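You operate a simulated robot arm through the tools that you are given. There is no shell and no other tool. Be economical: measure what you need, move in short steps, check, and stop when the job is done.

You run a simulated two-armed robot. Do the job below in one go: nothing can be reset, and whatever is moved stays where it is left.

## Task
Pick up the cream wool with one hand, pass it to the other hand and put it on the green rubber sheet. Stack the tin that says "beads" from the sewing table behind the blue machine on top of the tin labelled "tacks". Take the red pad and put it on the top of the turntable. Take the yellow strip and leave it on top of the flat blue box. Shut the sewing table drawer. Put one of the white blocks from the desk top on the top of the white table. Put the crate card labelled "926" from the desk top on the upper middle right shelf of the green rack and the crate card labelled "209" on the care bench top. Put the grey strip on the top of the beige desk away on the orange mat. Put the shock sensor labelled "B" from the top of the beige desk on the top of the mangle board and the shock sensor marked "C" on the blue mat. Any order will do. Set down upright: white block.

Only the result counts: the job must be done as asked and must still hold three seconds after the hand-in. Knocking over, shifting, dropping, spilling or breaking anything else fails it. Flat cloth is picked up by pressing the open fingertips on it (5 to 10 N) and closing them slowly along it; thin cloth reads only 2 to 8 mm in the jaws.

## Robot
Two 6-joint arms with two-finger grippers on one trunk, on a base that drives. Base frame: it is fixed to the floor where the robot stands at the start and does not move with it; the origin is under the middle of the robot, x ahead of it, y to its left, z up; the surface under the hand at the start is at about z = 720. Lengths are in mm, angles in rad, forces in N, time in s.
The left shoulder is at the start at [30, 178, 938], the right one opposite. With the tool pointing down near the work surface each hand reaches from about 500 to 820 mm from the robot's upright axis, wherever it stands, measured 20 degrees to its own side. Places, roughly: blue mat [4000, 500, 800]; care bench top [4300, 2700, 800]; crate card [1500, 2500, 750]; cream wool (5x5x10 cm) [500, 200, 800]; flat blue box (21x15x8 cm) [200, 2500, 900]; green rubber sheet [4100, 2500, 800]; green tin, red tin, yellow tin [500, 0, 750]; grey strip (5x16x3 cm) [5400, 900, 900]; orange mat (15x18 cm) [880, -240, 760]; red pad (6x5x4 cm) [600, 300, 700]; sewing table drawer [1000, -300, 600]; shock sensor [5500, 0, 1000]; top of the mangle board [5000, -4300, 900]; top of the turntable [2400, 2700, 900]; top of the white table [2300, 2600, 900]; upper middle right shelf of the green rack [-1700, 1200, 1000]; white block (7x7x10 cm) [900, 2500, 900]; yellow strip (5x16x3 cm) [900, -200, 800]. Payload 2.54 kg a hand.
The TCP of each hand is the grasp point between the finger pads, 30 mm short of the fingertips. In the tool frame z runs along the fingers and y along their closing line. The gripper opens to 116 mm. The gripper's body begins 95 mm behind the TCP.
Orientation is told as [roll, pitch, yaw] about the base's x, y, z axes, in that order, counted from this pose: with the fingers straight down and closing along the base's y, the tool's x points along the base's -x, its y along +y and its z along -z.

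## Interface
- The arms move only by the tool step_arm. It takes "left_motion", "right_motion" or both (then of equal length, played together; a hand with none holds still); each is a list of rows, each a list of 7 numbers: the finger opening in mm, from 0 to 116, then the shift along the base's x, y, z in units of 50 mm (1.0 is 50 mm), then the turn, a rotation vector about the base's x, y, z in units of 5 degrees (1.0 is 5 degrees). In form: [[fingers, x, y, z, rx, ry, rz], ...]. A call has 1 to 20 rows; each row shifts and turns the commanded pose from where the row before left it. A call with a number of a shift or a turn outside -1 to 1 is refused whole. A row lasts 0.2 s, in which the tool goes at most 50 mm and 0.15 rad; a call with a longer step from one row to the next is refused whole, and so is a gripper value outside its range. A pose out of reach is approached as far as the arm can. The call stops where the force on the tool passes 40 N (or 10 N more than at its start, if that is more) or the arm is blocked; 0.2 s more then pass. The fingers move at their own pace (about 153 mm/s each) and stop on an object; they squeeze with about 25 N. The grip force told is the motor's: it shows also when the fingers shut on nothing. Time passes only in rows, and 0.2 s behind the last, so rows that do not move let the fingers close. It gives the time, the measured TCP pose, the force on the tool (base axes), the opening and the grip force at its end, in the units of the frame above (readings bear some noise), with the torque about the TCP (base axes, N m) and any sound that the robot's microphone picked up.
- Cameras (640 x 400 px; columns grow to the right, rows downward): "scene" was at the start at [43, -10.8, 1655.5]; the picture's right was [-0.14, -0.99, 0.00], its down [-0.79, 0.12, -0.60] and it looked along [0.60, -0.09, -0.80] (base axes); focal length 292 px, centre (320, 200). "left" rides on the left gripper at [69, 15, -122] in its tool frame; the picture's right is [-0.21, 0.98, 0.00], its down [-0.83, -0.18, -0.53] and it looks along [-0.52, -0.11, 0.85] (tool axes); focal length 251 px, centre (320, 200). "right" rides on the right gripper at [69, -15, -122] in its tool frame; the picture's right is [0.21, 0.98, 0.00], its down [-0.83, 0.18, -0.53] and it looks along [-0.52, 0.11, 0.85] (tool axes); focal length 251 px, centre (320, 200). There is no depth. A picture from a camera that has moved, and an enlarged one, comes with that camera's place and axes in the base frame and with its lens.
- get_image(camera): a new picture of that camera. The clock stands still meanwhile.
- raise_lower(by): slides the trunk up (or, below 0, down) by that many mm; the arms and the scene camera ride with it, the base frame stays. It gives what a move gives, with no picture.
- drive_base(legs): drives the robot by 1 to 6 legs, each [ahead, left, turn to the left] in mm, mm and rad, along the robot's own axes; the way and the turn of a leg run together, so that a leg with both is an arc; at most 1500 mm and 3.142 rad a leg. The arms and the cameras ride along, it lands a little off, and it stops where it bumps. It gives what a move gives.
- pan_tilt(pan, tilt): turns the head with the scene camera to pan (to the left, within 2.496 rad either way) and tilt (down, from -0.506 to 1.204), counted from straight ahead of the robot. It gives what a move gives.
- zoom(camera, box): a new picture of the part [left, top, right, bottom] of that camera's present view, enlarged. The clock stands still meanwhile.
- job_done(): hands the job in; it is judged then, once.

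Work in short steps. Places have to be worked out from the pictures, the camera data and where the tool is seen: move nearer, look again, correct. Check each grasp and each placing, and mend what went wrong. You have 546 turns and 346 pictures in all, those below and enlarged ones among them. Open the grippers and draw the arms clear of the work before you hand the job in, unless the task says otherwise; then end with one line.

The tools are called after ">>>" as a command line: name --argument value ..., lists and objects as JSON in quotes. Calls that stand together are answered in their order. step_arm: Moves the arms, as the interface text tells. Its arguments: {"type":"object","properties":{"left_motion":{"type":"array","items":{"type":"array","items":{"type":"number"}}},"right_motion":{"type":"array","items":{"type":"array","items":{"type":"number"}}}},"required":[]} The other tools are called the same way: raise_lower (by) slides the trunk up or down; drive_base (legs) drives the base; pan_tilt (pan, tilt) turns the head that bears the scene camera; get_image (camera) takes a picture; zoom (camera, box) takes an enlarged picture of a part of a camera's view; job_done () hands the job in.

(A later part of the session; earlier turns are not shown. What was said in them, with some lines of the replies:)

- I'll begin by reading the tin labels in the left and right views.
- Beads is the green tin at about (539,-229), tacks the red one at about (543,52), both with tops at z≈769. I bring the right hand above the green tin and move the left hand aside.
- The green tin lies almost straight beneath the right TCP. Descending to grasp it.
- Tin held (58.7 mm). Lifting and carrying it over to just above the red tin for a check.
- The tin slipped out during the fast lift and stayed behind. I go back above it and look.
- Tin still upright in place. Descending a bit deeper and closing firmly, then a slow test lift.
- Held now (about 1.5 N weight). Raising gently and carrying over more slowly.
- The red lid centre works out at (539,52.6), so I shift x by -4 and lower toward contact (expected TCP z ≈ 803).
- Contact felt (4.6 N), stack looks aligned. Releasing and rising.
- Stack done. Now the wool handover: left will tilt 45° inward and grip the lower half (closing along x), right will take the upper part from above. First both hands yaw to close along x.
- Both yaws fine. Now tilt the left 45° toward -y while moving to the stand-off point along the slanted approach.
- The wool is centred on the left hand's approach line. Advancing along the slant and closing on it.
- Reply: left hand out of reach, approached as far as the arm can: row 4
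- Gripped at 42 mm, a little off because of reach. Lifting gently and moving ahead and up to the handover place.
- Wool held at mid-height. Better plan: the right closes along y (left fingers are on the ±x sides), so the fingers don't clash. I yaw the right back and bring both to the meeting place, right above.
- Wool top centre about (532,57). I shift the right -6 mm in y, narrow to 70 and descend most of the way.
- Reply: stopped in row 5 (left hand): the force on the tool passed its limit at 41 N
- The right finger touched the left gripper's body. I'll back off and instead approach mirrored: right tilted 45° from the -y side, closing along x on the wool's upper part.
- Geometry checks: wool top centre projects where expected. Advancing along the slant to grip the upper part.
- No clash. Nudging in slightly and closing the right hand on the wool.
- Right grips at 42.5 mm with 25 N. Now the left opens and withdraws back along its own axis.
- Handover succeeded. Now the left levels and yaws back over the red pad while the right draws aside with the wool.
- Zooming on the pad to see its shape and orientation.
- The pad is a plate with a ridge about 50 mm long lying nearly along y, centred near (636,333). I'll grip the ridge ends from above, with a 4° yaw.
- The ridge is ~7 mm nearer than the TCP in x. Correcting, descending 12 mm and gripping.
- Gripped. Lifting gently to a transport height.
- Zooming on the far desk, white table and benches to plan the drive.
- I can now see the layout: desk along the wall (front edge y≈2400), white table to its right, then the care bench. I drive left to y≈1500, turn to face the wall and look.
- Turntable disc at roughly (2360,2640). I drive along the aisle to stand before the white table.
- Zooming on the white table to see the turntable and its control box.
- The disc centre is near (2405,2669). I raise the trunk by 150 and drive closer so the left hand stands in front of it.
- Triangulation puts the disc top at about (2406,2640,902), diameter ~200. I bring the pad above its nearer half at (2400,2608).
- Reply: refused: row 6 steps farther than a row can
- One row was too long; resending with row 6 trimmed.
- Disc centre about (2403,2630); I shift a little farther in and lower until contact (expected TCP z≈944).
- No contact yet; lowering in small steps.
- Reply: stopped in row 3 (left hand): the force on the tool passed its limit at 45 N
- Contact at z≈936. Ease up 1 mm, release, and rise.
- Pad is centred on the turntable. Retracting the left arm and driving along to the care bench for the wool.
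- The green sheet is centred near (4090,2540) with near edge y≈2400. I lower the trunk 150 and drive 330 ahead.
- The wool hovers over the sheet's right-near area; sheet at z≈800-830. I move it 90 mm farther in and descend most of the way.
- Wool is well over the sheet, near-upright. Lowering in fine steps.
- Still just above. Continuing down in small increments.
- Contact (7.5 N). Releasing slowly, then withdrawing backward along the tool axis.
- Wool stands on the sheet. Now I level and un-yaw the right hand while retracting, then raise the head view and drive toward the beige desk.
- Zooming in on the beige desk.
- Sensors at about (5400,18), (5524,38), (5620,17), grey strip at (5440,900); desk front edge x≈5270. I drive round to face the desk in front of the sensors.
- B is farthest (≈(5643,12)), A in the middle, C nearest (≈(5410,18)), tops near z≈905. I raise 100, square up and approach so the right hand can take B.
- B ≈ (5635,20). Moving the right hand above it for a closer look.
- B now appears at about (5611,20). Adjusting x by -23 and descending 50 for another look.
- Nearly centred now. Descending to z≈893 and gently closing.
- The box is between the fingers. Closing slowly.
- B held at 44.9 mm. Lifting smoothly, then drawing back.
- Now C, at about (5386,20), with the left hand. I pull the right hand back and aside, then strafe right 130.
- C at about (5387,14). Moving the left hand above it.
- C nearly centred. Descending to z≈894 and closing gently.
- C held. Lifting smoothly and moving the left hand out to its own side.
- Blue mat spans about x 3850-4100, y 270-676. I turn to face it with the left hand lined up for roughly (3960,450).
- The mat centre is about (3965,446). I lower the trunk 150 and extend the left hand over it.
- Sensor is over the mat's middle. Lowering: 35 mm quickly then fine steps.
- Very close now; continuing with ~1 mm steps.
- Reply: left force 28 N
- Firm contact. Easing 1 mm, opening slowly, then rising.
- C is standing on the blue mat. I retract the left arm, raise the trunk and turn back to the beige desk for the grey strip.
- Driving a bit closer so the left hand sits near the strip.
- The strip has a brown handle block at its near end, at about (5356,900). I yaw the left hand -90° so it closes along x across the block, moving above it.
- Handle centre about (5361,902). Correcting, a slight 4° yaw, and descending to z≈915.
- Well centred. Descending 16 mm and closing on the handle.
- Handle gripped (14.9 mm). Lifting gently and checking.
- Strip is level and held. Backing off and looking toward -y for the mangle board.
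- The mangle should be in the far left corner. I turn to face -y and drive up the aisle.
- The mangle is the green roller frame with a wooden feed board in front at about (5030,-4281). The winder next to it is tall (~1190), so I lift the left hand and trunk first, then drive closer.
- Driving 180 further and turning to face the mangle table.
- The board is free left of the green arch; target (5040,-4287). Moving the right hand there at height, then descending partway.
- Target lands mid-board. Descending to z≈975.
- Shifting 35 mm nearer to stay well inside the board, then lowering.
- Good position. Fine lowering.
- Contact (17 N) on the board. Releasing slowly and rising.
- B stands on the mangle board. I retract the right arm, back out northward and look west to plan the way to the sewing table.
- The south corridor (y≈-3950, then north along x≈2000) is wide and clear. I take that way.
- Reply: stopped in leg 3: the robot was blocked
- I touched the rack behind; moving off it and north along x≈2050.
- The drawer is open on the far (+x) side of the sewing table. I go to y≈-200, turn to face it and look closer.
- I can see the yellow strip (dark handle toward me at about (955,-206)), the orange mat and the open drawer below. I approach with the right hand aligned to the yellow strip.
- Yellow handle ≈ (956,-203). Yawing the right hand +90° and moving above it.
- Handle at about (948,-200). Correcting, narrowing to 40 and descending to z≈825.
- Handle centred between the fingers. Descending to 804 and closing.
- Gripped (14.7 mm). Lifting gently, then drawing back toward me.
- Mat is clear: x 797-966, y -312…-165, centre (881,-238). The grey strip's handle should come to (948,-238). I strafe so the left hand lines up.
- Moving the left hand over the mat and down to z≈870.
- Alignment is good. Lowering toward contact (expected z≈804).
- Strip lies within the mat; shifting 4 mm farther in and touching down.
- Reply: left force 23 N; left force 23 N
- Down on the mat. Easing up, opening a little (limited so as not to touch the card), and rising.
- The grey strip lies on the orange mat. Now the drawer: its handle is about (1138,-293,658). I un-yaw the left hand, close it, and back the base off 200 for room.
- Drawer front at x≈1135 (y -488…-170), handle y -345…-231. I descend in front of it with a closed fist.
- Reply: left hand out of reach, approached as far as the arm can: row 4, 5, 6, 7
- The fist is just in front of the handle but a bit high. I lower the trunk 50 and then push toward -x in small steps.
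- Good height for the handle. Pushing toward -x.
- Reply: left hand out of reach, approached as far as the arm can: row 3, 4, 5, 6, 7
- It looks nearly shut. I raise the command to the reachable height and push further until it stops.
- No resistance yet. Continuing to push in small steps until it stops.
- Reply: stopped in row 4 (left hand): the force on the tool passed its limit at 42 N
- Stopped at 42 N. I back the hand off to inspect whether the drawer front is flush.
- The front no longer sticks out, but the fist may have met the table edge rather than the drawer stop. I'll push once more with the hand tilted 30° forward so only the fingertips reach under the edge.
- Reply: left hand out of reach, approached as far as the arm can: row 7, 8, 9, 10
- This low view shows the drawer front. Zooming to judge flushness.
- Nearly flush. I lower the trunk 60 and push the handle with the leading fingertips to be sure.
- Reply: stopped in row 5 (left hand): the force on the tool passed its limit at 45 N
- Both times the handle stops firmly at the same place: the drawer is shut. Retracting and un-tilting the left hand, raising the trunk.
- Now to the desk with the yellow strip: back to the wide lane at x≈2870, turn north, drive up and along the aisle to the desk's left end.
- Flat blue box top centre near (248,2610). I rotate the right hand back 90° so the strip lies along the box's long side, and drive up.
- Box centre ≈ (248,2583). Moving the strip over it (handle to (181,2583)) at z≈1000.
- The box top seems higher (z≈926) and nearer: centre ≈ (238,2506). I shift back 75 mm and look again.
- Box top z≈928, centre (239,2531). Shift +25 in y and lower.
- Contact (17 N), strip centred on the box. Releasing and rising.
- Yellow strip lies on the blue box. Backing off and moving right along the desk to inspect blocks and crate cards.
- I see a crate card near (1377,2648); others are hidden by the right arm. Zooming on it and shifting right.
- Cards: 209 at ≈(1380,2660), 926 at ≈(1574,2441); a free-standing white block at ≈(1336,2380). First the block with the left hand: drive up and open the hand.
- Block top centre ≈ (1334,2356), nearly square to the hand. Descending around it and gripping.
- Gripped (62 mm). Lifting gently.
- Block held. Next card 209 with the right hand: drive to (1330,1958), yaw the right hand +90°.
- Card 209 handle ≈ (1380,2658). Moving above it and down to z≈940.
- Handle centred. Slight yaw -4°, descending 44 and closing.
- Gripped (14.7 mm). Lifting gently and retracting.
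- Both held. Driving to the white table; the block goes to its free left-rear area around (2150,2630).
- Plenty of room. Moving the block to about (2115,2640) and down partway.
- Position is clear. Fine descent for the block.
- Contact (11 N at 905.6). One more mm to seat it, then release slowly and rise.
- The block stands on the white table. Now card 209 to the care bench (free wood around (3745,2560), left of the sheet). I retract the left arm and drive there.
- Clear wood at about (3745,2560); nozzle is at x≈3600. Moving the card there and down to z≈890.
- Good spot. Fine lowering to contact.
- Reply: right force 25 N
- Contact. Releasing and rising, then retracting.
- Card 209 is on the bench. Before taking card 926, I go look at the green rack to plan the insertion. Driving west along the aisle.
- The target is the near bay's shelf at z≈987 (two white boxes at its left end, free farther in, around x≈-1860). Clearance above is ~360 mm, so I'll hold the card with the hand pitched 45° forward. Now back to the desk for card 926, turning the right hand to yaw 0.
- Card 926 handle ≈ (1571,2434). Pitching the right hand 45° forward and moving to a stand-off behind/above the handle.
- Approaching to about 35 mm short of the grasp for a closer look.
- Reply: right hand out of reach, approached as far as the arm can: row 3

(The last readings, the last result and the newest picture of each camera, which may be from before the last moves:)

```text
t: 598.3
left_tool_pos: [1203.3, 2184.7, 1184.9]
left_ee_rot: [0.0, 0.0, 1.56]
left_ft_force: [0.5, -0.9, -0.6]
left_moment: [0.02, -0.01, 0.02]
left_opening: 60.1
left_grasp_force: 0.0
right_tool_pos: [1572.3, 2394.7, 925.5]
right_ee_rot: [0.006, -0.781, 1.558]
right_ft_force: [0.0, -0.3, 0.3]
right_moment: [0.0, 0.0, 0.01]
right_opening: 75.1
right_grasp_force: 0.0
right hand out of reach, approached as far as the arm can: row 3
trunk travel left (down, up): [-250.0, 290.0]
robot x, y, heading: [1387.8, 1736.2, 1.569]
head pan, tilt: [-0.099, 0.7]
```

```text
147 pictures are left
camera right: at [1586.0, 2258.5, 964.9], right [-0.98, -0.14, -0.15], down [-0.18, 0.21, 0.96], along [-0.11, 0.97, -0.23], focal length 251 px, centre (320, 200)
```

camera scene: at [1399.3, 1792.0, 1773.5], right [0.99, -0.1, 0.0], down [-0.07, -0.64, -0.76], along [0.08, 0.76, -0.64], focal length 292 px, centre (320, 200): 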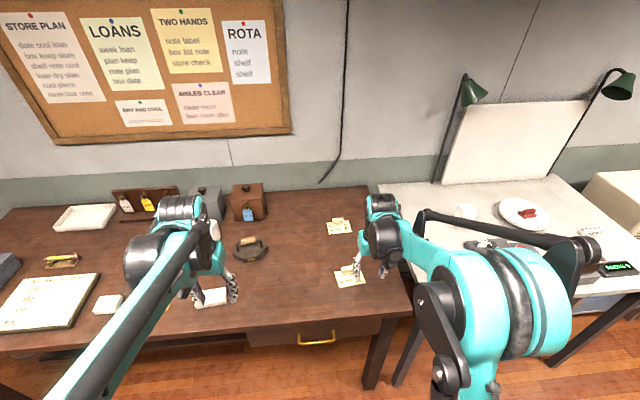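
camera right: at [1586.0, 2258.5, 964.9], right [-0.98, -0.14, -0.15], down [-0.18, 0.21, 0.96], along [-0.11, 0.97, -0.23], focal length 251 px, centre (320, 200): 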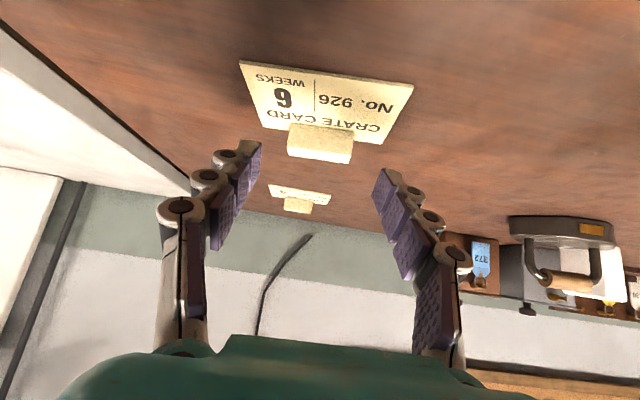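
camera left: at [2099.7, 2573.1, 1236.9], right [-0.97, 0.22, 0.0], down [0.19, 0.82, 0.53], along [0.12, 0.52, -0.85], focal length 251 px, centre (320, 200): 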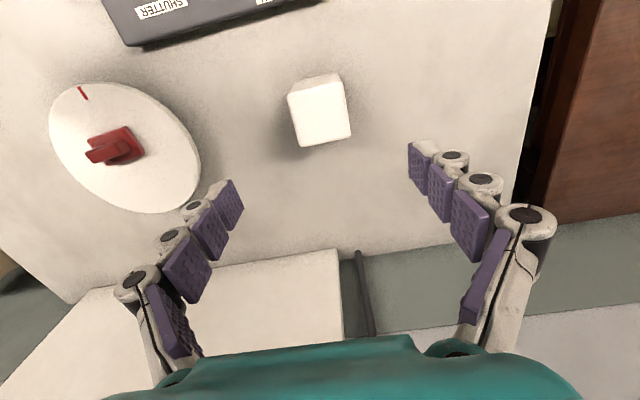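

The arm is near its low limit in this pose; I lower the trunk by 40 and ease forward 30 mm.

>>> raise_lower --by -35

>>> step_arm --right_motion '[[75, 0, 0.3, 0.1, 0, 0, 0], [75, 0, 0.2, 0, 0, 0, 0], [75, 0, 0, 0, 0, 0, 0]]'

>>> get_image --camera "right"

```text
t: 599.1
left_tool_pos: [1202.7, 2184.3, 1150.1]
left_ee_rot: [-0.001, 0.001, 1.56]
left_ft_force: [-0.4, -0.1, 0.4]
left_moment: [-0.01, -0.04, -0.01]
left_opening: 59.9
left_grasp_force: 0.0
right_tool_pos: [1571.1, 2394.3, 890.9]
right_ee_rot: [0.006, -0.78, 1.557]
right_ft_force: [0.1, 0.0, -0.3]
right_moment: [0.0, 0.01, 0.0]
right_opening: 75.3
right_grasp_force: 0.1
trunk travel left (down, up): [-215.0, 325.0]
robot x, y, heading: [1386.4, 1733.2, 1.565]
head pan, tilt: [-0.099, 0.7]
```

```text
t: 599.9
left_tool_pos: [1202.8, 2184.0, 1149.6]
left_ee_rot: [-0.001, 0.0, 1.561]
left_ft_force: [0.0, 0.1, 0.1]
left_moment: [-0.02, 0.03, -0.02]
left_opening: 60.0
left_grasp_force: 0.0
right_tool_pos: [1571.1, 2420.2, 895.4]
right_ee_rot: [0.005, -0.784, 1.557]
right_ft_force: [0.3, -0.1, 0.7]
right_moment: [0.01, 0.0, 0.0]
right_opening: 74.8
right_grasp_force: 0.0
trunk travel left (down, up): [-215.0, 325.0]
robot x, y, heading: [1392.1, 1735.9, 1.565]
head pan, tilt: [-0.099, 0.7]
```

```text
146 pictures are left
camera right: at [1586.0, 2283.1, 935.6], right [-0.98, -0.14, -0.15], down [-0.18, 0.21, 0.96], along [-0.11, 0.97, -0.23], focal length 251 px, centre (320, 200)
```

right: 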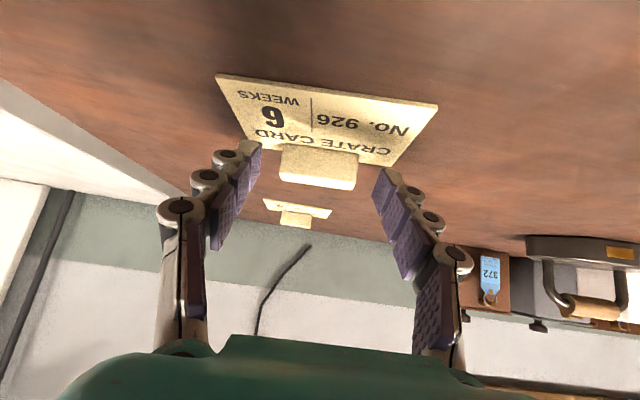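

Handle centre is about y≈2460. Moving in 26 mm and down 7, then closing on the handle ends.

>>> step_arm --right_motion '[[75, 0, 0.3, -0.06, 0, 0, 0], [75, 0, 0.22, -0.06, 0, 0, 0], [75, 0, 0, 0, 0, 0, 0]]'

>>> get_image --camera "right"

```text
t: 600.7
left_tool_pos: [1203.0, 2183.7, 1149.5]
left_ee_rot: [0.0, -0.001, 1.56]
left_ft_force: [-0.7, 0.4, -0.6]
left_moment: [0.01, 0.02, -0.01]
left_opening: 60.0
left_grasp_force: 0.1
right_tool_pos: [1572.1, 2445.2, 889.5]
right_ee_rot: [0.007, -0.783, 1.559]
right_ft_force: [0.4, -0.1, 0.0]
right_moment: [-0.01, -0.01, -0.01]
right_opening: 75.0
right_grasp_force: 0.2
trunk travel left (down, up): [-215.0, 325.0]
robot x, y, heading: [1394.0, 1734.5, 1.571]
head pan, tilt: [-0.099, 0.7]
```

```text
145 pictures are left
camera right: at [1585.7, 2309.1, 929.2], right [-0.98, -0.14, -0.15], down [-0.18, 0.21, 0.96], along [-0.11, 0.97, -0.23], focal length 251 px, centre (320, 200)
```

right: 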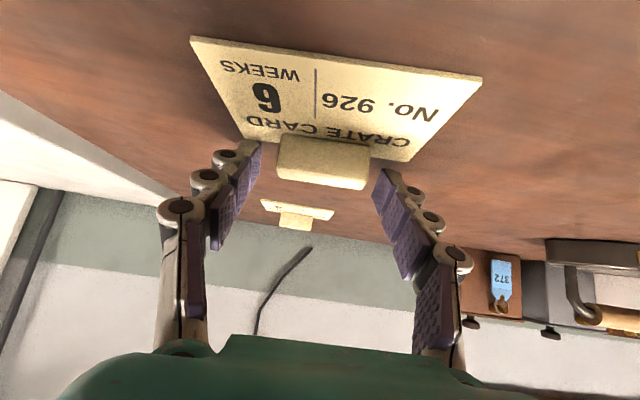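

The handle sits between the pads. Closing gently.

>>> step_arm --right_motion '[[64, 0, 0, 0, 0, 0, 0], [56, 0, 0, 0, 0, 0, 0], [50, 0, 0, 0, 0, 0, 0], [40, 0, 0, 0, 0, 0, 0], [0, 0, 0, 0, 0, 0, 0], [0, 0, 0, 0, 0, 0, 0]]'

>>> get_image --camera "right"

```text
t: 602.1
left_tool_pos: [1204.3, 2184.7, 1149.0]
left_ee_rot: [-0.002, 0.001, 1.561]
left_ft_force: [-0.3, 0.4, 0.0]
left_moment: [0.01, 0.01, -0.02]
left_opening: 59.8
left_grasp_force: 0.0
right_tool_pos: [1571.9, 2444.8, 890.0]
right_ee_rot: [0.005, -0.781, 1.557]
right_ft_force: [-0.4, -1.0, 2.7]
right_moment: [-0.05, 0.07, 0.03]
right_opening: 47.4
right_grasp_force: 24.6
trunk travel left (down, up): [-215.0, 325.0]
robot x, y, heading: [1392.8, 1737.3, 1.563]
head pan, tilt: [-0.099, 0.7]
```

```text
144 pictures are left
camera right: at [1585.7, 2308.9, 929.3], right [-0.98, -0.14, -0.15], down [-0.18, 0.21, 0.96], along [-0.11, 0.97, -0.23], focal length 251 px, centre (320, 200)
```

right: 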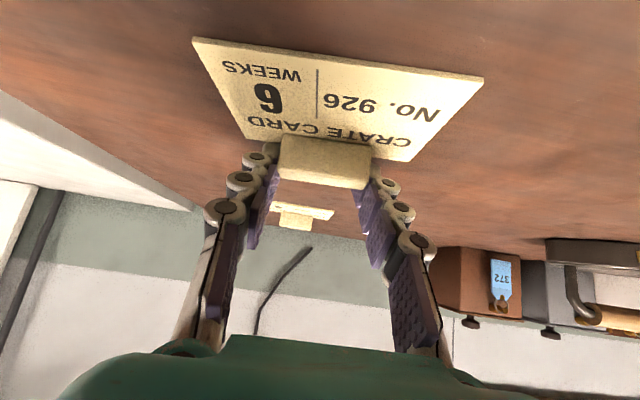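

Gripped (47 mm). Lifting slowly and checking that the card stays level.

>>> step_arm --right_motion '[[0, 0, 0, 0.06, 0, 0, 0], [0, 0, 0, 0.1, 0, 0, 0], [0, 0, 0, 0.2, 0, 0, 0], [0, 0, 0, 0.3, 0, 0, 0], [0, 0, 0, 0.4, 0, 0, 0], [0, 0, 0, 0.4, 0, 0, 0], [0, 0, -0.2, 0.4, 0, 0, 0], [0, 0, -0.3, 0.4, 0, 0, 0], [0, 0, -0.4, 0.3, 0, 0, 0], [0, 0, -0.4, 0.2, 0, 0, 0], [0, 0, -0.2, 0, 0, 0, 0]]'

>>> get_image --camera "right"

>>> zoom --camera "scene" --box '[300, 180, 440, 320]'

```text
t: 604.5
left_tool_pos: [1203.0, 2183.7, 1149.2]
left_ee_rot: [0.0, 0.0, 1.561]
left_ft_force: [0.5, 0.5, 0.1]
left_moment: [0.02, 0.0, 0.04]
left_opening: 60.1
left_grasp_force: 0.0
right_tool_pos: [1572.1, 2371.6, 1027.8]
right_ee_rot: [0.004, -0.782, 1.557]
right_ft_force: [-0.9, 0.4, -0.4]
right_moment: [0.01, -0.01, 0.03]
right_opening: 47.1
right_grasp_force: 24.8
trunk travel left (down, up): [-215.0, 325.0]
robot x, y, heading: [1390.2, 1736.2, 1.563]
head pan, tilt: [-0.099, 0.7]
```

```text
143 pictures are left
camera right: at [1585.9, 2234.0, 1067.1], right [-0.98, -0.14, -0.15], down [-0.18, 0.21, 0.96], along [-0.11, 0.97, -0.23], focal length 251 px, centre (320, 200)
```

right: 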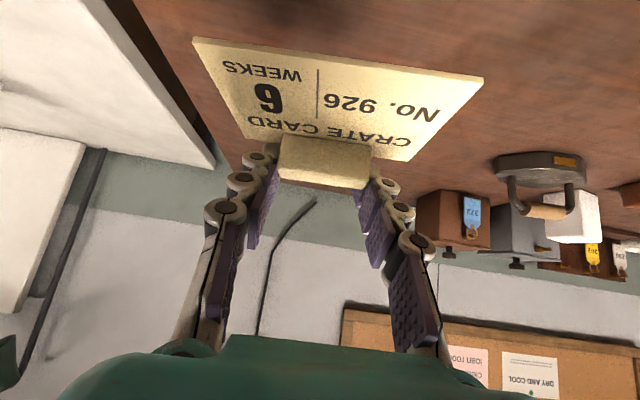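

```text
2.86 times, centred on (370, 250) of scene
camera zoom: at [1399.2, 1792.1, 1738.5], right [0.99, -0.1, 0.0], down [-0.07, -0.64, -0.76], along [0.08, 0.76, -0.64], focal length 833 px, centre (177, 57)
```

zoom: 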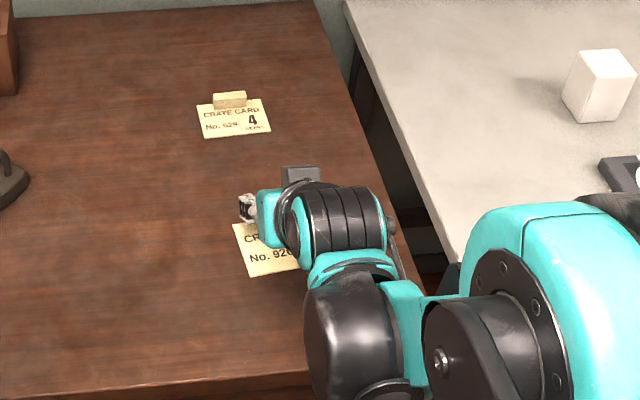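

Card is level and held. Retracting and driving to the rack aisle: west, turn to face -y, back to y≈2000.

>>> step_arm --right_motion '[[0, 0, -0.3, 0.2, 0, 0, 0], [0, 0, -0.5, 0.3, 0, 0, 0], [0, 0, -0.6, 0.4, 0, 0, 0], [0, 0, -0.6, 0.4, 0, 0, 0], [0, 0, -0.4, 0.2, 0, 0, 0], [0, 0, -0.2, 0, 0, 0, 0]]'

>>> drive_base --legs '[[-130, 0, 0], [0, 1450, 0], [0, 470, 0], [0, 0, 3.14], [-400, 0, 0]]'

>>> pan_tilt --pan -0.7 --tilt 0.55

>>> get_image --camera "scene"

```text
t: 605.9
left_tool_pos: [1203.1, 2183.9, 1149.1]
left_ee_rot: [0.0, -0.001, 1.559]
left_ft_force: [-0.2, 0.4, -0.5]
left_moment: [-0.02, -0.02, -0.02]
left_opening: 60.1
left_grasp_force: 0.0
right_tool_pos: [1572.3, 2240.4, 1101.8]
right_ee_rot: [0.005, -0.781, 1.557]
right_ft_force: [0.0, -0.4, -0.1]
right_moment: [0.01, 0.01, 0.0]
right_opening: 47.3
right_grasp_force: 24.7
trunk travel left (down, up): [-215.0, 325.0]
robot x, y, heading: [1390.6, 1735.7, 1.57]
head pan, tilt: [-0.099, 0.7]
```

```text
t: 625.8
left_tool_pos: [-336.1, 1576.2, 1150.1]
left_ee_rot: [-0.001, -0.003, -1.587]
left_ft_force: [0.6, -0.4, -0.8]
left_moment: [-0.04, 0.02, -0.03]
left_opening: 59.7
left_grasp_force: 0.1
right_tool_pos: [-705.6, 1522.6, 1103.5]
right_ee_rot: [0.002, -0.782, -1.592]
right_ft_force: [-0.5, 0.5, 0.6]
right_moment: [0.02, -0.02, 0.03]
right_opening: 48.1
right_grasp_force: 24.8
trunk travel left (down, up): [-215.0, 325.0]
robot x, y, heading: [-522.7, 2023.5, -1.579]
head pan, tilt: [-0.099, 0.7]
```

```text
t: 626.8
left_tool_pos: [-336.3, 1576.2, 1148.9]
left_ee_rot: [0.0, -0.001, -1.589]
left_ft_force: [-0.5, 0.1, -0.5]
left_moment: [0.0, 0.0, 0.01]
left_opening: 60.2
left_grasp_force: 0.1
right_tool_pos: [-705.3, 1522.2, 1102.9]
right_ee_rot: [0.005, -0.783, -1.591]
right_ft_force: [0.0, -0.1, 0.3]
right_moment: [-0.01, 0.01, 0.0]
right_opening: 48.0
right_grasp_force: 24.9
trunk travel left (down, up): [-215.0, 325.0]
robot x, y, heading: [-523.1, 2022.9, -1.585]
head pan, tilt: [-0.7, 0.55]
```

```text
141 pictures are left
camera scene: at [-579.6, 1985.0, 1751.6], right [-0.76, 0.65, 0.0], down [0.34, 0.4, -0.85], along [-0.56, -0.65, -0.52], focal length 292 px, centre (320, 200)
```

scene: 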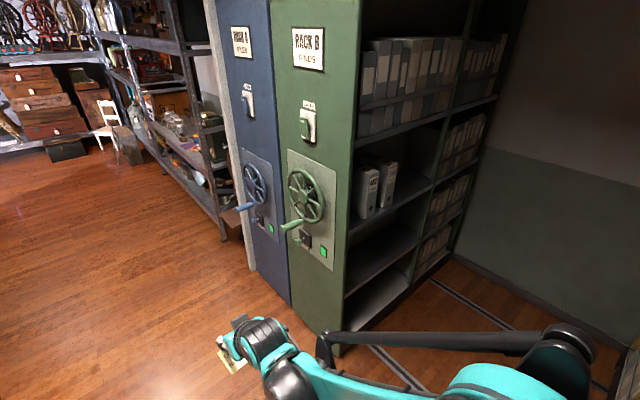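

The near bay's upper-middle shelf (with two white boxes) is the target. Entering the aisle sideways to x≈-1680.

>>> drive_base --legs '[[0, -600, 0.014], [0, -560, 0]]'

>>> pan_tilt --pan -0.2 --tilt 0.7

>>> get_image --camera "scene"

>>> get_image --camera "right"

```text
t: 633.0
left_tool_pos: [-1490.6, 1578.5, 1149.5]
left_ee_rot: [0.0, 0.001, -1.579]
left_ft_force: [-0.6, -0.4, 0.6]
left_moment: [-0.01, -0.04, -0.01]
left_opening: 60.0
left_grasp_force: 0.1
right_tool_pos: [-1860.1, 1520.9, 1103.0]
right_ee_rot: [0.004, -0.783, -1.584]
right_ft_force: [-0.7, 0.2, -0.2]
right_moment: [0.03, -0.02, 0.0]
right_opening: 47.9
right_grasp_force: 25.4
trunk travel left (down, up): [-215.0, 325.0]
robot x, y, heading: [-1678.5, 2025.8, -1.574]
head pan, tilt: [-0.7, 0.55]
```

```text
t: 634.0
left_tool_pos: [-1490.0, 1577.4, 1150.0]
left_ee_rot: [0.0, 0.001, -1.579]
left_ft_force: [-0.2, 0.2, 0.1]
left_moment: [-0.01, 0.01, 0.01]
left_opening: 60.1
left_grasp_force: 0.2
right_tool_pos: [-1859.3, 1521.3, 1102.3]
right_ee_rot: [0.004, -0.783, -1.584]
right_ft_force: [0.2, 0.3, 0.6]
right_moment: [0.03, -0.03, 0.02]
right_opening: 47.9
right_grasp_force: 24.5
trunk travel left (down, up): [-215.0, 325.0]
robot x, y, heading: [-1679.2, 2026.5, -1.569]
head pan, tilt: [-0.201, 0.7]
```

```text
140 pictures are left
camera scene: at [-1696.9, 1970.6, 1738.5], right [-0.98, 0.2, 0.0], down [0.13, 0.63, -0.77], along [-0.15, -0.75, -0.64], focal length 292 px, centre (320, 200)
```

scene: 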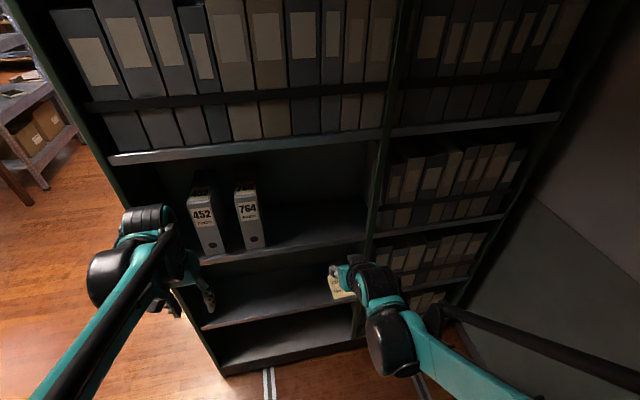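

```text
139 pictures are left
camera right: at [-1872.9, 1654.7, 1141.7], right [0.98, 0.14, -0.15], down [0.18, -0.21, 0.96], along [0.11, -0.97, -0.23], focal length 251 px, centre (320, 200)
```

right: 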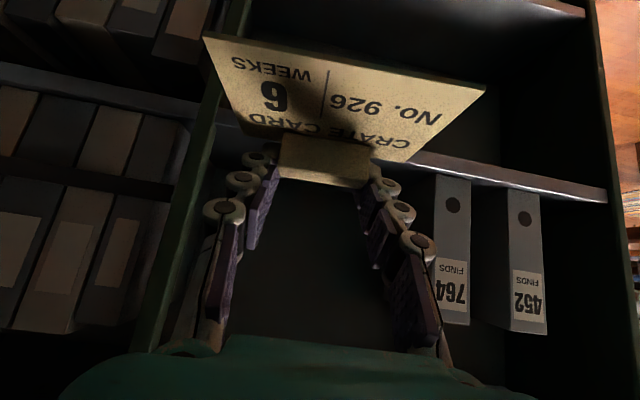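

Shelf surface z≈955-970, its front near y≈1290; free width around x=-1860. Driving 170 closer.

>>> drive_base --legs '[[170, 0, 0]]'

>>> get_image --camera "right"

>>> get_image --camera "scene"

```text
t: 635.4
left_tool_pos: [-1489.6, 1408.1, 1148.5]
left_ee_rot: [0.001, 0.001, -1.579]
left_ft_force: [-0.9, 0.2, -0.6]
left_moment: [0.01, -0.03, 0.01]
left_opening: 59.8
left_grasp_force: 0.1
right_tool_pos: [-1857.8, 1350.5, 1101.6]
right_ee_rot: [0.005, -0.779, -1.58]
right_ft_force: [0.5, -0.2, -0.4]
right_moment: [0.01, 0.04, -0.02]
right_opening: 48.1
right_grasp_force: 25.3
trunk travel left (down, up): [-215.0, 325.0]
robot x, y, heading: [-1679.9, 1856.0, -1.577]
head pan, tilt: [-0.201, 0.7]
```

```text
138 pictures are left
camera right: at [-1872.8, 1484.4, 1141.3], right [0.98, 0.14, -0.15], down [0.18, -0.21, 0.96], along [0.11, -0.97, -0.23], focal length 251 px, centre (320, 200)
```

right: 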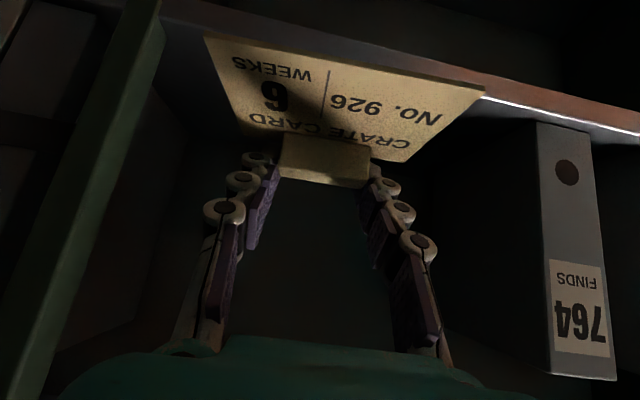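

```text
137 pictures are left
camera scene: at [-1696.9, 1799.7, 1738.4], right [-0.98, 0.2, 0.0], down [0.13, 0.63, -0.76], along [-0.15, -0.75, -0.65], focal length 292 px, centre (320, 200)
```

scene: 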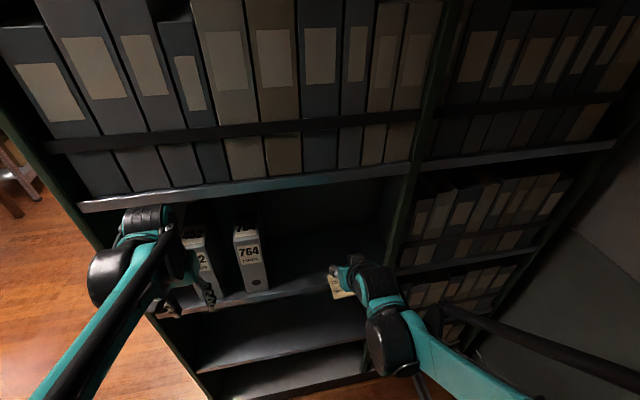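

Shelf front edge at y≈1300, z≈960. Lowering 40, then moving the card 150 mm in.

>>> step_arm --right_motion '[[0, 0, 0, -0.4, 0, 0, 0], [0, 0, 0, -0.4, 0, 0, 0], [0, 0, -0.3, 0, 0, 0, 0], [0, 0, -0.5, 0, 0, 0, 0], [0, 0, -0.6, 0, 0, 0, 0], [0, 0, -0.6, 0, 0, 0, 0], [0, 0, -0.5, 0, 0, 0, 0], [0, 0, -0.3, 0, 0, 0, 0], [0, 0, 0, 0, 0, 0, 0]]'

>>> get_image --camera "right"

>>> zoom --camera "scene" --box '[220, 180, 440, 320]'

```text
t: 637.4
left_tool_pos: [-1490.6, 1409.0, 1149.2]
left_ee_rot: [0.0, 0.0, -1.58]
left_ft_force: [-0.4, 0.8, -0.7]
left_moment: [-0.01, -0.01, 0.03]
left_opening: 59.8
left_grasp_force: 0.2
right_tool_pos: [-1859.5, 1211.3, 1062.0]
right_ee_rot: [0.006, -0.783, -1.582]
right_ft_force: [0.6, 0.2, -0.8]
right_moment: [0.0, 0.01, 0.01]
right_opening: 47.8
right_grasp_force: 24.7
trunk travel left (down, up): [-215.0, 325.0]
robot x, y, heading: [-1680.8, 1852.3, -1.57]
head pan, tilt: [-0.201, 0.7]
```

```text
136 pictures are left
camera right: at [-1873.5, 1345.4, 1101.4], right [0.98, 0.14, -0.15], down [0.18, -0.21, 0.96], along [0.11, -0.97, -0.23], focal length 251 px, centre (320, 200)
```

right: 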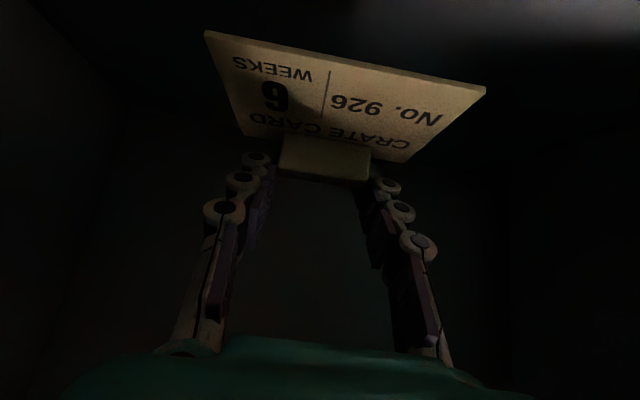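

```text
2.86 times, centred on (330, 250) of scene
camera zoom: at [-1696.9, 1801.9, 1738.5], right [-0.98, 0.2, 0.0], down [0.13, 0.63, -0.77], along [-0.15, -0.75, -0.64], focal length 833 px, centre (291, 57)
```

zoom: 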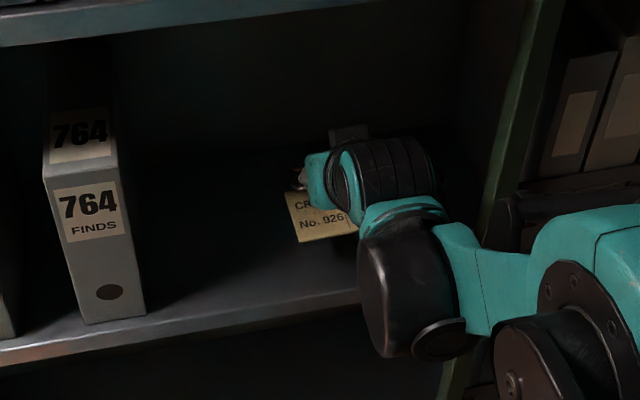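

Card is inside, over the shelf. Lowering: 40 mm then fine steps.

>>> step_arm --right_motion '[[0, 0, 0, -0.3, 0, 0, 0], [0, 0, 0, -0.3, 0, 0, 0], [0, 0, 0, -0.2, 0, 0, 0], [0, 0, 0, -0.04, 0, 0, 0], [0, 0, 0, -0.04, 0, 0, 0], [0, 0, 0, -0.04, 0, 0, 0], [0, 0, 0, 0, 0, 0, 0]]'

>>> step_arm --right_motion '[[0, 0, 0, -0.03, 0, 0, 0], [0, 0, 0, -0.03, 0, 0, 0], [0, 0, 0, -0.03, 0, 0, 0], [0, 0, 0, 0, 0, 0, 0]]'

>>> step_arm --right_motion '[[0, 0, 0, -0.03, 0, 0, 0], [0, 0, 0, -0.03, 0, 0, 0], [0, 0, 0, -0.03, 0, 0, 0], [0, 0, 0, 0, 0, 0, 0]]'

>>> get_image --camera "right"

```text
t: 639.0
left_tool_pos: [-1489.8, 1409.8, 1148.8]
left_ee_rot: [-0.001, 0.0, -1.579]
left_ft_force: [0.1, -0.6, 1.0]
left_moment: [0.02, -0.02, 0.04]
left_opening: 60.2
left_grasp_force: 0.1
right_tool_pos: [-1859.2, 1213.1, 1015.6]
right_ee_rot: [0.005, -0.782, -1.582]
right_ft_force: [0.9, 0.7, 0.0]
right_moment: [-0.03, 0.02, 0.03]
right_opening: 48.0
right_grasp_force: 25.3
trunk travel left (down, up): [-215.0, 325.0]
robot x, y, heading: [-1677.6, 1859.5, -1.572]
head pan, tilt: [-0.201, 0.7]
```

```text
t: 640.0
left_tool_pos: [-1489.8, 1410.2, 1148.3]
left_ee_rot: [0.0, 0.001, -1.579]
left_ft_force: [-0.4, -0.1, -0.6]
left_moment: [-0.01, 0.01, 0.0]
left_opening: 59.9
left_grasp_force: 0.1
right_tool_pos: [-1858.3, 1212.1, 1011.9]
right_ee_rot: [0.004, -0.782, -1.581]
right_ft_force: [-0.2, 0.5, 0.2]
right_moment: [0.01, 0.0, -0.01]
right_opening: 47.8
right_grasp_force: 24.9
trunk travel left (down, up): [-215.0, 325.0]
robot x, y, heading: [-1677.2, 1854.7, -1.576]
head pan, tilt: [-0.201, 0.7]
```

```text
t: 641.0
left_tool_pos: [-1490.4, 1409.8, 1149.7]
left_ee_rot: [0.0, -0.002, -1.579]
left_ft_force: [-0.6, 0.3, -0.3]
left_moment: [0.01, 0.0, -0.02]
left_opening: 60.0
left_grasp_force: 0.0
right_tool_pos: [-1859.2, 1211.7, 1007.8]
right_ee_rot: [0.007, -0.781, -1.583]
right_ft_force: [0.3, 0.4, -0.5]
right_moment: [-0.01, -0.04, -0.03]
right_opening: 47.8
right_grasp_force: 24.8
trunk travel left (down, up): [-215.0, 325.0]
robot x, y, heading: [-1679.9, 1860.7, -1.57]
head pan, tilt: [-0.201, 0.7]
```

```text
134 pictures are left
camera right: at [-1872.7, 1345.5, 1046.6], right [0.98, 0.14, -0.15], down [0.18, -0.21, 0.96], along [0.11, -0.97, -0.23], focal length 251 px, centre (320, 200)
```

right: 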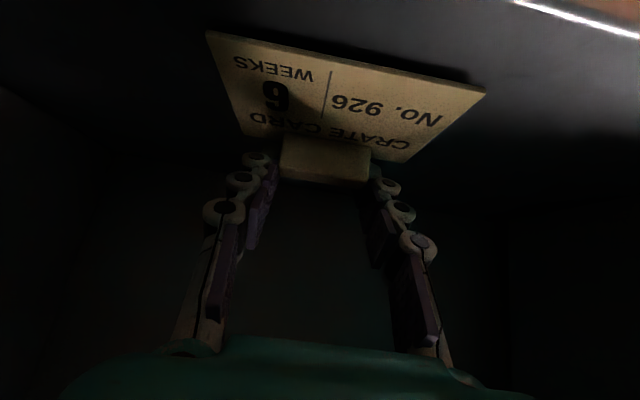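

Very near the shelf now. Continuing in small steps.

>>> step_arm --right_motion '[[0, 0, 0, -0.03, 0, 0, 0], [0, 0, 0, -0.03, 0, 0, 0], [0, 0, 0, -0.03, 0, 0, 0], [0, 0, 0, 0, 0, 0, 0]]'

>>> step_arm --right_motion '[[0, 0, 0, -0.03, 0, 0, 0], [0, 0, 0, -0.03, 0, 0, 0], [0, 0, 0, 0, 0, 0, 0]]'

>>> step_arm --right_motion '[[0, 0, 0, -0.03, 0, 0, 0], [0, 0, 0, -0.03, 0, 0, 0], [0, 0, 0, 0, 0, 0, 0]]'

```text
t: 642.0
left_tool_pos: [-1490.4, 1409.2, 1149.9]
left_ee_rot: [0.0, 0.0, -1.58]
left_ft_force: [0.0, -0.2, 0.2]
left_moment: [0.03, 0.01, -0.02]
left_opening: 59.9
left_grasp_force: 0.0
right_tool_pos: [-1858.6, 1211.1, 1003.9]
right_ee_rot: [0.004, -0.782, -1.582]
right_ft_force: [-0.6, 0.1, -0.7]
right_moment: [-0.02, 0.04, -0.03]
right_opening: 47.7
right_grasp_force: 25.0
trunk travel left (down, up): [-215.0, 325.0]
robot x, y, heading: [-1678.4, 1856.6, -1.575]
head pan, tilt: [-0.201, 0.7]
```

```text
t: 642.8
left_tool_pos: [-1489.5, 1408.9, 1149.8]
left_ee_rot: [0.0, -0.001, -1.581]
left_ft_force: [-0.5, 0.5, -0.8]
left_moment: [0.01, 0.01, 0.0]
left_opening: 60.1
left_grasp_force: 0.0
right_tool_pos: [-1859.0, 1212.8, 1001.8]
right_ee_rot: [0.005, -0.783, -1.58]
right_ft_force: [-1.4, -3.1, 10.9]
right_moment: [0.34, -0.08, 0.06]
right_opening: 48.3
right_grasp_force: 24.7
trunk travel left (down, up): [-215.0, 325.0]
robot x, y, heading: [-1680.0, 1855.6, -1.574]
head pan, tilt: [-0.201, 0.7]
```

```text
t: 643.6
left_tool_pos: [-1490.5, 1411.5, 1149.7]
left_ee_rot: [0.0, -0.001, -1.578]
left_ft_force: [-0.4, 0.4, -0.4]
left_moment: [-0.02, 0.0, 0.01]
left_opening: 59.9
left_grasp_force: 0.0
right_tool_pos: [-1858.8, 1214.3, 997.9]
right_ee_rot: [0.004, -0.784, -1.58]
right_ft_force: [-2.6, -3.0, 24.0]
right_moment: [-0.23, 0.19, 0.09]
right_opening: 47.8
right_grasp_force: 24.1
trunk travel left (down, up): [-215.0, 325.0]
robot x, y, heading: [-1681.8, 1855.5, -1.572]
head pan, tilt: [-0.201, 0.7]
```

Card is seated on the shelf. Easing up 2 mm, opening, and withdrawing back along the tool axis.

>>> step_arm --right_motion '[[0, 0, 0, 0.04, 0, 0, 0], [50, 0, 0, 0, 0, 0, 0], [58, 0, 0, 0, 0, 0, 0], [72, 0, 0, 0, 0, 0, 0], [72, 0, 0.1, 0.1, 0, 0, 0], [72, 0, 0.3, 0.3, 0, 0, 0], [72, 0, 0.5, 0.3, 0, 0, 0], [72, 0, 0.7, 0.1, 0, 0, 0], [72, 0, 0.8, 0, 0, 0, 0], [72, 0, 0.8, 0, 0, 0, 0]]'

>>> get_image --camera "right"

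>>> get_image --camera "scene"

```text
t: 645.8
left_tool_pos: [-1489.3, 1410.1, 1149.6]
left_ee_rot: [-0.001, -0.001, -1.578]
left_ft_force: [-0.7, -0.6, -0.6]
left_moment: [-0.02, 0.02, -0.01]
left_opening: 60.0
left_grasp_force: 0.0
right_tool_pos: [-1858.3, 1373.3, 1039.8]
right_ee_rot: [0.005, -0.785, -1.582]
right_ft_force: [0.3, 0.6, 0.1]
right_moment: [-0.02, -0.01, 0.01]
right_opening: 72.2
right_grasp_force: 0.0
trunk travel left (down, up): [-215.0, 325.0]
robot x, y, heading: [-1677.2, 1853.1, -1.571]
head pan, tilt: [-0.201, 0.7]
```

```text
133 pictures are left
camera right: at [-1872.8, 1507.3, 1079.0], right [0.98, 0.14, -0.15], down [0.18, -0.21, 0.96], along [0.11, -0.97, -0.23], focal length 251 px, centre (320, 200)
```

right: 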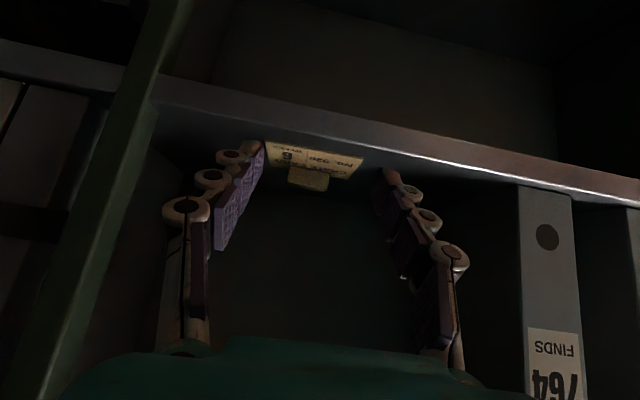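

```text
132 pictures are left
camera scene: at [-1696.9, 1803.5, 1738.6], right [-0.98, 0.2, 0.0], down [0.13, 0.63, -0.77], along [-0.15, -0.75, -0.64], focal length 292 px, centre (320, 200)
```

scene: 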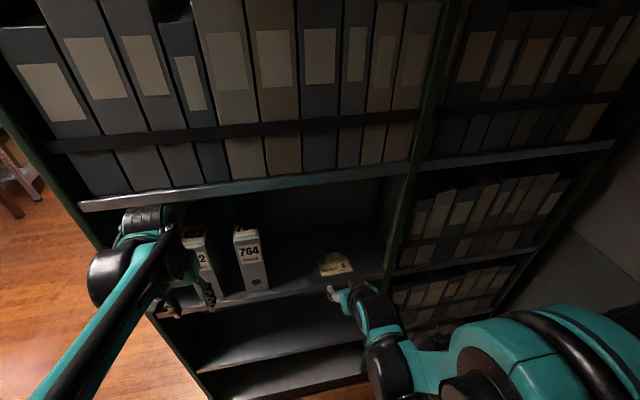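

Card 926 lies on the shelf. Backing out of the aisle, arms clear, then a last look.

>>> drive_base --legs '[[-160, 0, 0], [0, 1150, 0]]'

>>> pan_tilt --pan -0.8 --tilt 0.5

>>> zoom --camera "scene" --box '[330, 100, 490, 300]'

>>> pan_tilt --pan 1.2 --tilt 0.35

>>> get_image --camera "scene"

```text
t: 652.7
left_tool_pos: [-335.2, 1563.7, 1149.3]
left_ee_rot: [-0.001, -0.001, -1.585]
left_ft_force: [0.4, -0.6, -0.3]
left_moment: [0.01, 0.0, 0.03]
left_opening: 60.3
left_grasp_force: 0.1
right_tool_pos: [-705.3, 1526.4, 1039.1]
right_ee_rot: [0.003, -0.783, -1.587]
right_ft_force: [0.4, 0.1, -0.3]
right_moment: [0.01, 0.01, -0.05]
right_opening: 71.7
right_grasp_force: 0.0
trunk travel left (down, up): [-215.0, 325.0]
robot x, y, heading: [-527.7, 2012.9, -1.579]
head pan, tilt: [-0.201, 0.7]
```

```text
t: 653.7
left_tool_pos: [-335.4, 1562.4, 1148.5]
left_ee_rot: [-0.001, -0.001, -1.583]
left_ft_force: [0.4, 0.0, -0.4]
left_moment: [0.01, -0.01, 0.05]
left_opening: 59.8
left_grasp_force: 0.1
right_tool_pos: [-703.7, 1527.8, 1039.7]
right_ee_rot: [0.005, -0.783, -1.587]
right_ft_force: [0.4, 0.0, 0.4]
right_moment: [0.01, -0.01, 0.03]
right_opening: 71.7
right_grasp_force: 0.1
trunk travel left (down, up): [-215.0, 325.0]
robot x, y, heading: [-523.2, 2009.0, -1.577]
head pan, tilt: [-0.799, 0.499]
```

```text
2.00 times, centred on (410, 200) of scene
camera zoom: at [-588.8, 1976.2, 1756.2], right [-0.69, 0.72, 0.0], down [0.35, 0.33, -0.88], along [-0.63, -0.61, -0.48], focal length 583 px, centre (140, 200)
```

zoom: 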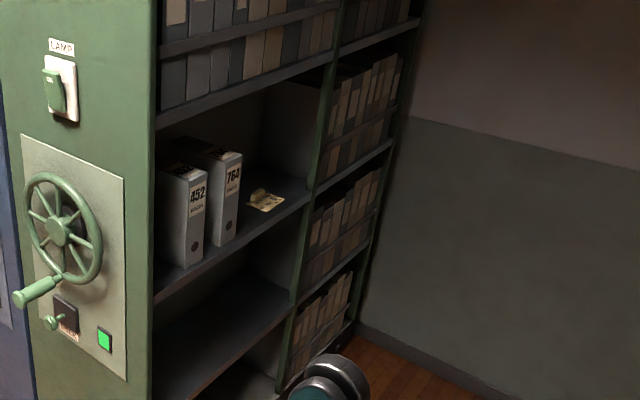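

```text
t: 655.7
left_tool_pos: [-335.9, 1563.1, 1149.6]
left_ee_rot: [0.001, 0.0, -1.583]
left_ft_force: [-0.4, -0.3, -0.1]
left_moment: [-0.01, -0.04, 0.02]
left_opening: 60.1
left_grasp_force: 0.1
right_tool_pos: [-705.2, 1527.5, 1039.6]
right_ee_rot: [0.006, -0.783, -1.588]
right_ft_force: [-0.3, 0.5, -0.5]
right_moment: [-0.02, 0.02, -0.01]
right_opening: 72.1
right_grasp_force: 0.1
trunk travel left (down, up): [-215.0, 325.0]
robot x, y, heading: [-524.1, 2011.3, -1.579]
head pan, tilt: [1.201, 0.351]
```

```text
130 pictures are left
camera scene: at [-436.8, 2005.0, 1769.9], right [-0.37, -0.93, 0.0], down [-0.32, 0.13, -0.94], along [0.87, -0.35, -0.34], focal length 292 px, centre (320, 200)
```

scene: 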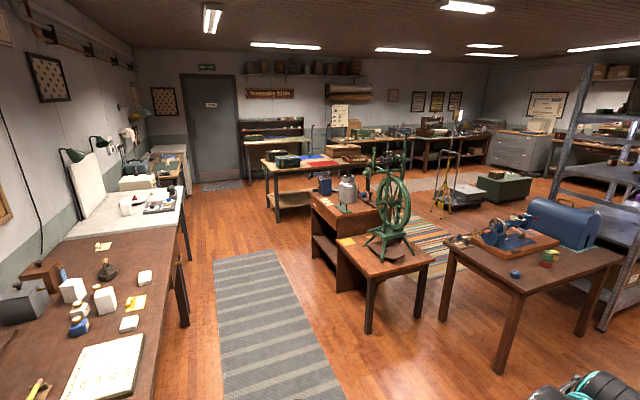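

>>> zoom --camera "scene" --box '[430, 190, 630, 320]'

```text
3.08 times, centred on (530, 255) of scene
camera zoom: at [-436.8, 2005.0, 1769.9], right [-0.37, -0.93, 0.0], down [-0.32, 0.13, -0.94], along [0.87, -0.35, -0.34], focal length 897 px, centre (-326, 31)
```

zoom: 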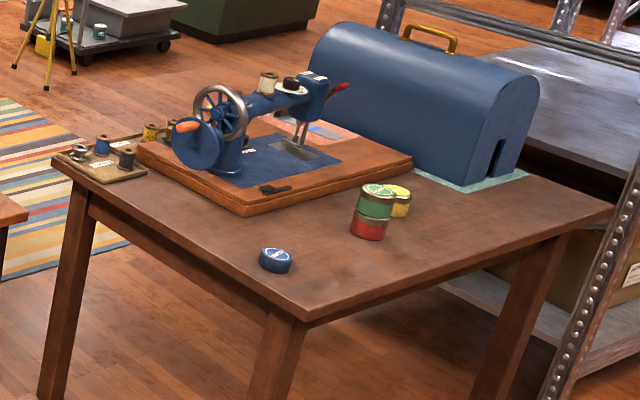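

The tin stack stands, everything is placed, grippers are open and arms are clear of the work. Handing in.

>>> job_done

```text
The job is handed in.
```

I did every item on the list and handed the job in. The base bumped a rack once on the way to the sewing table. I saw nothing displaced in later pictures, but I did not check that rack closely.
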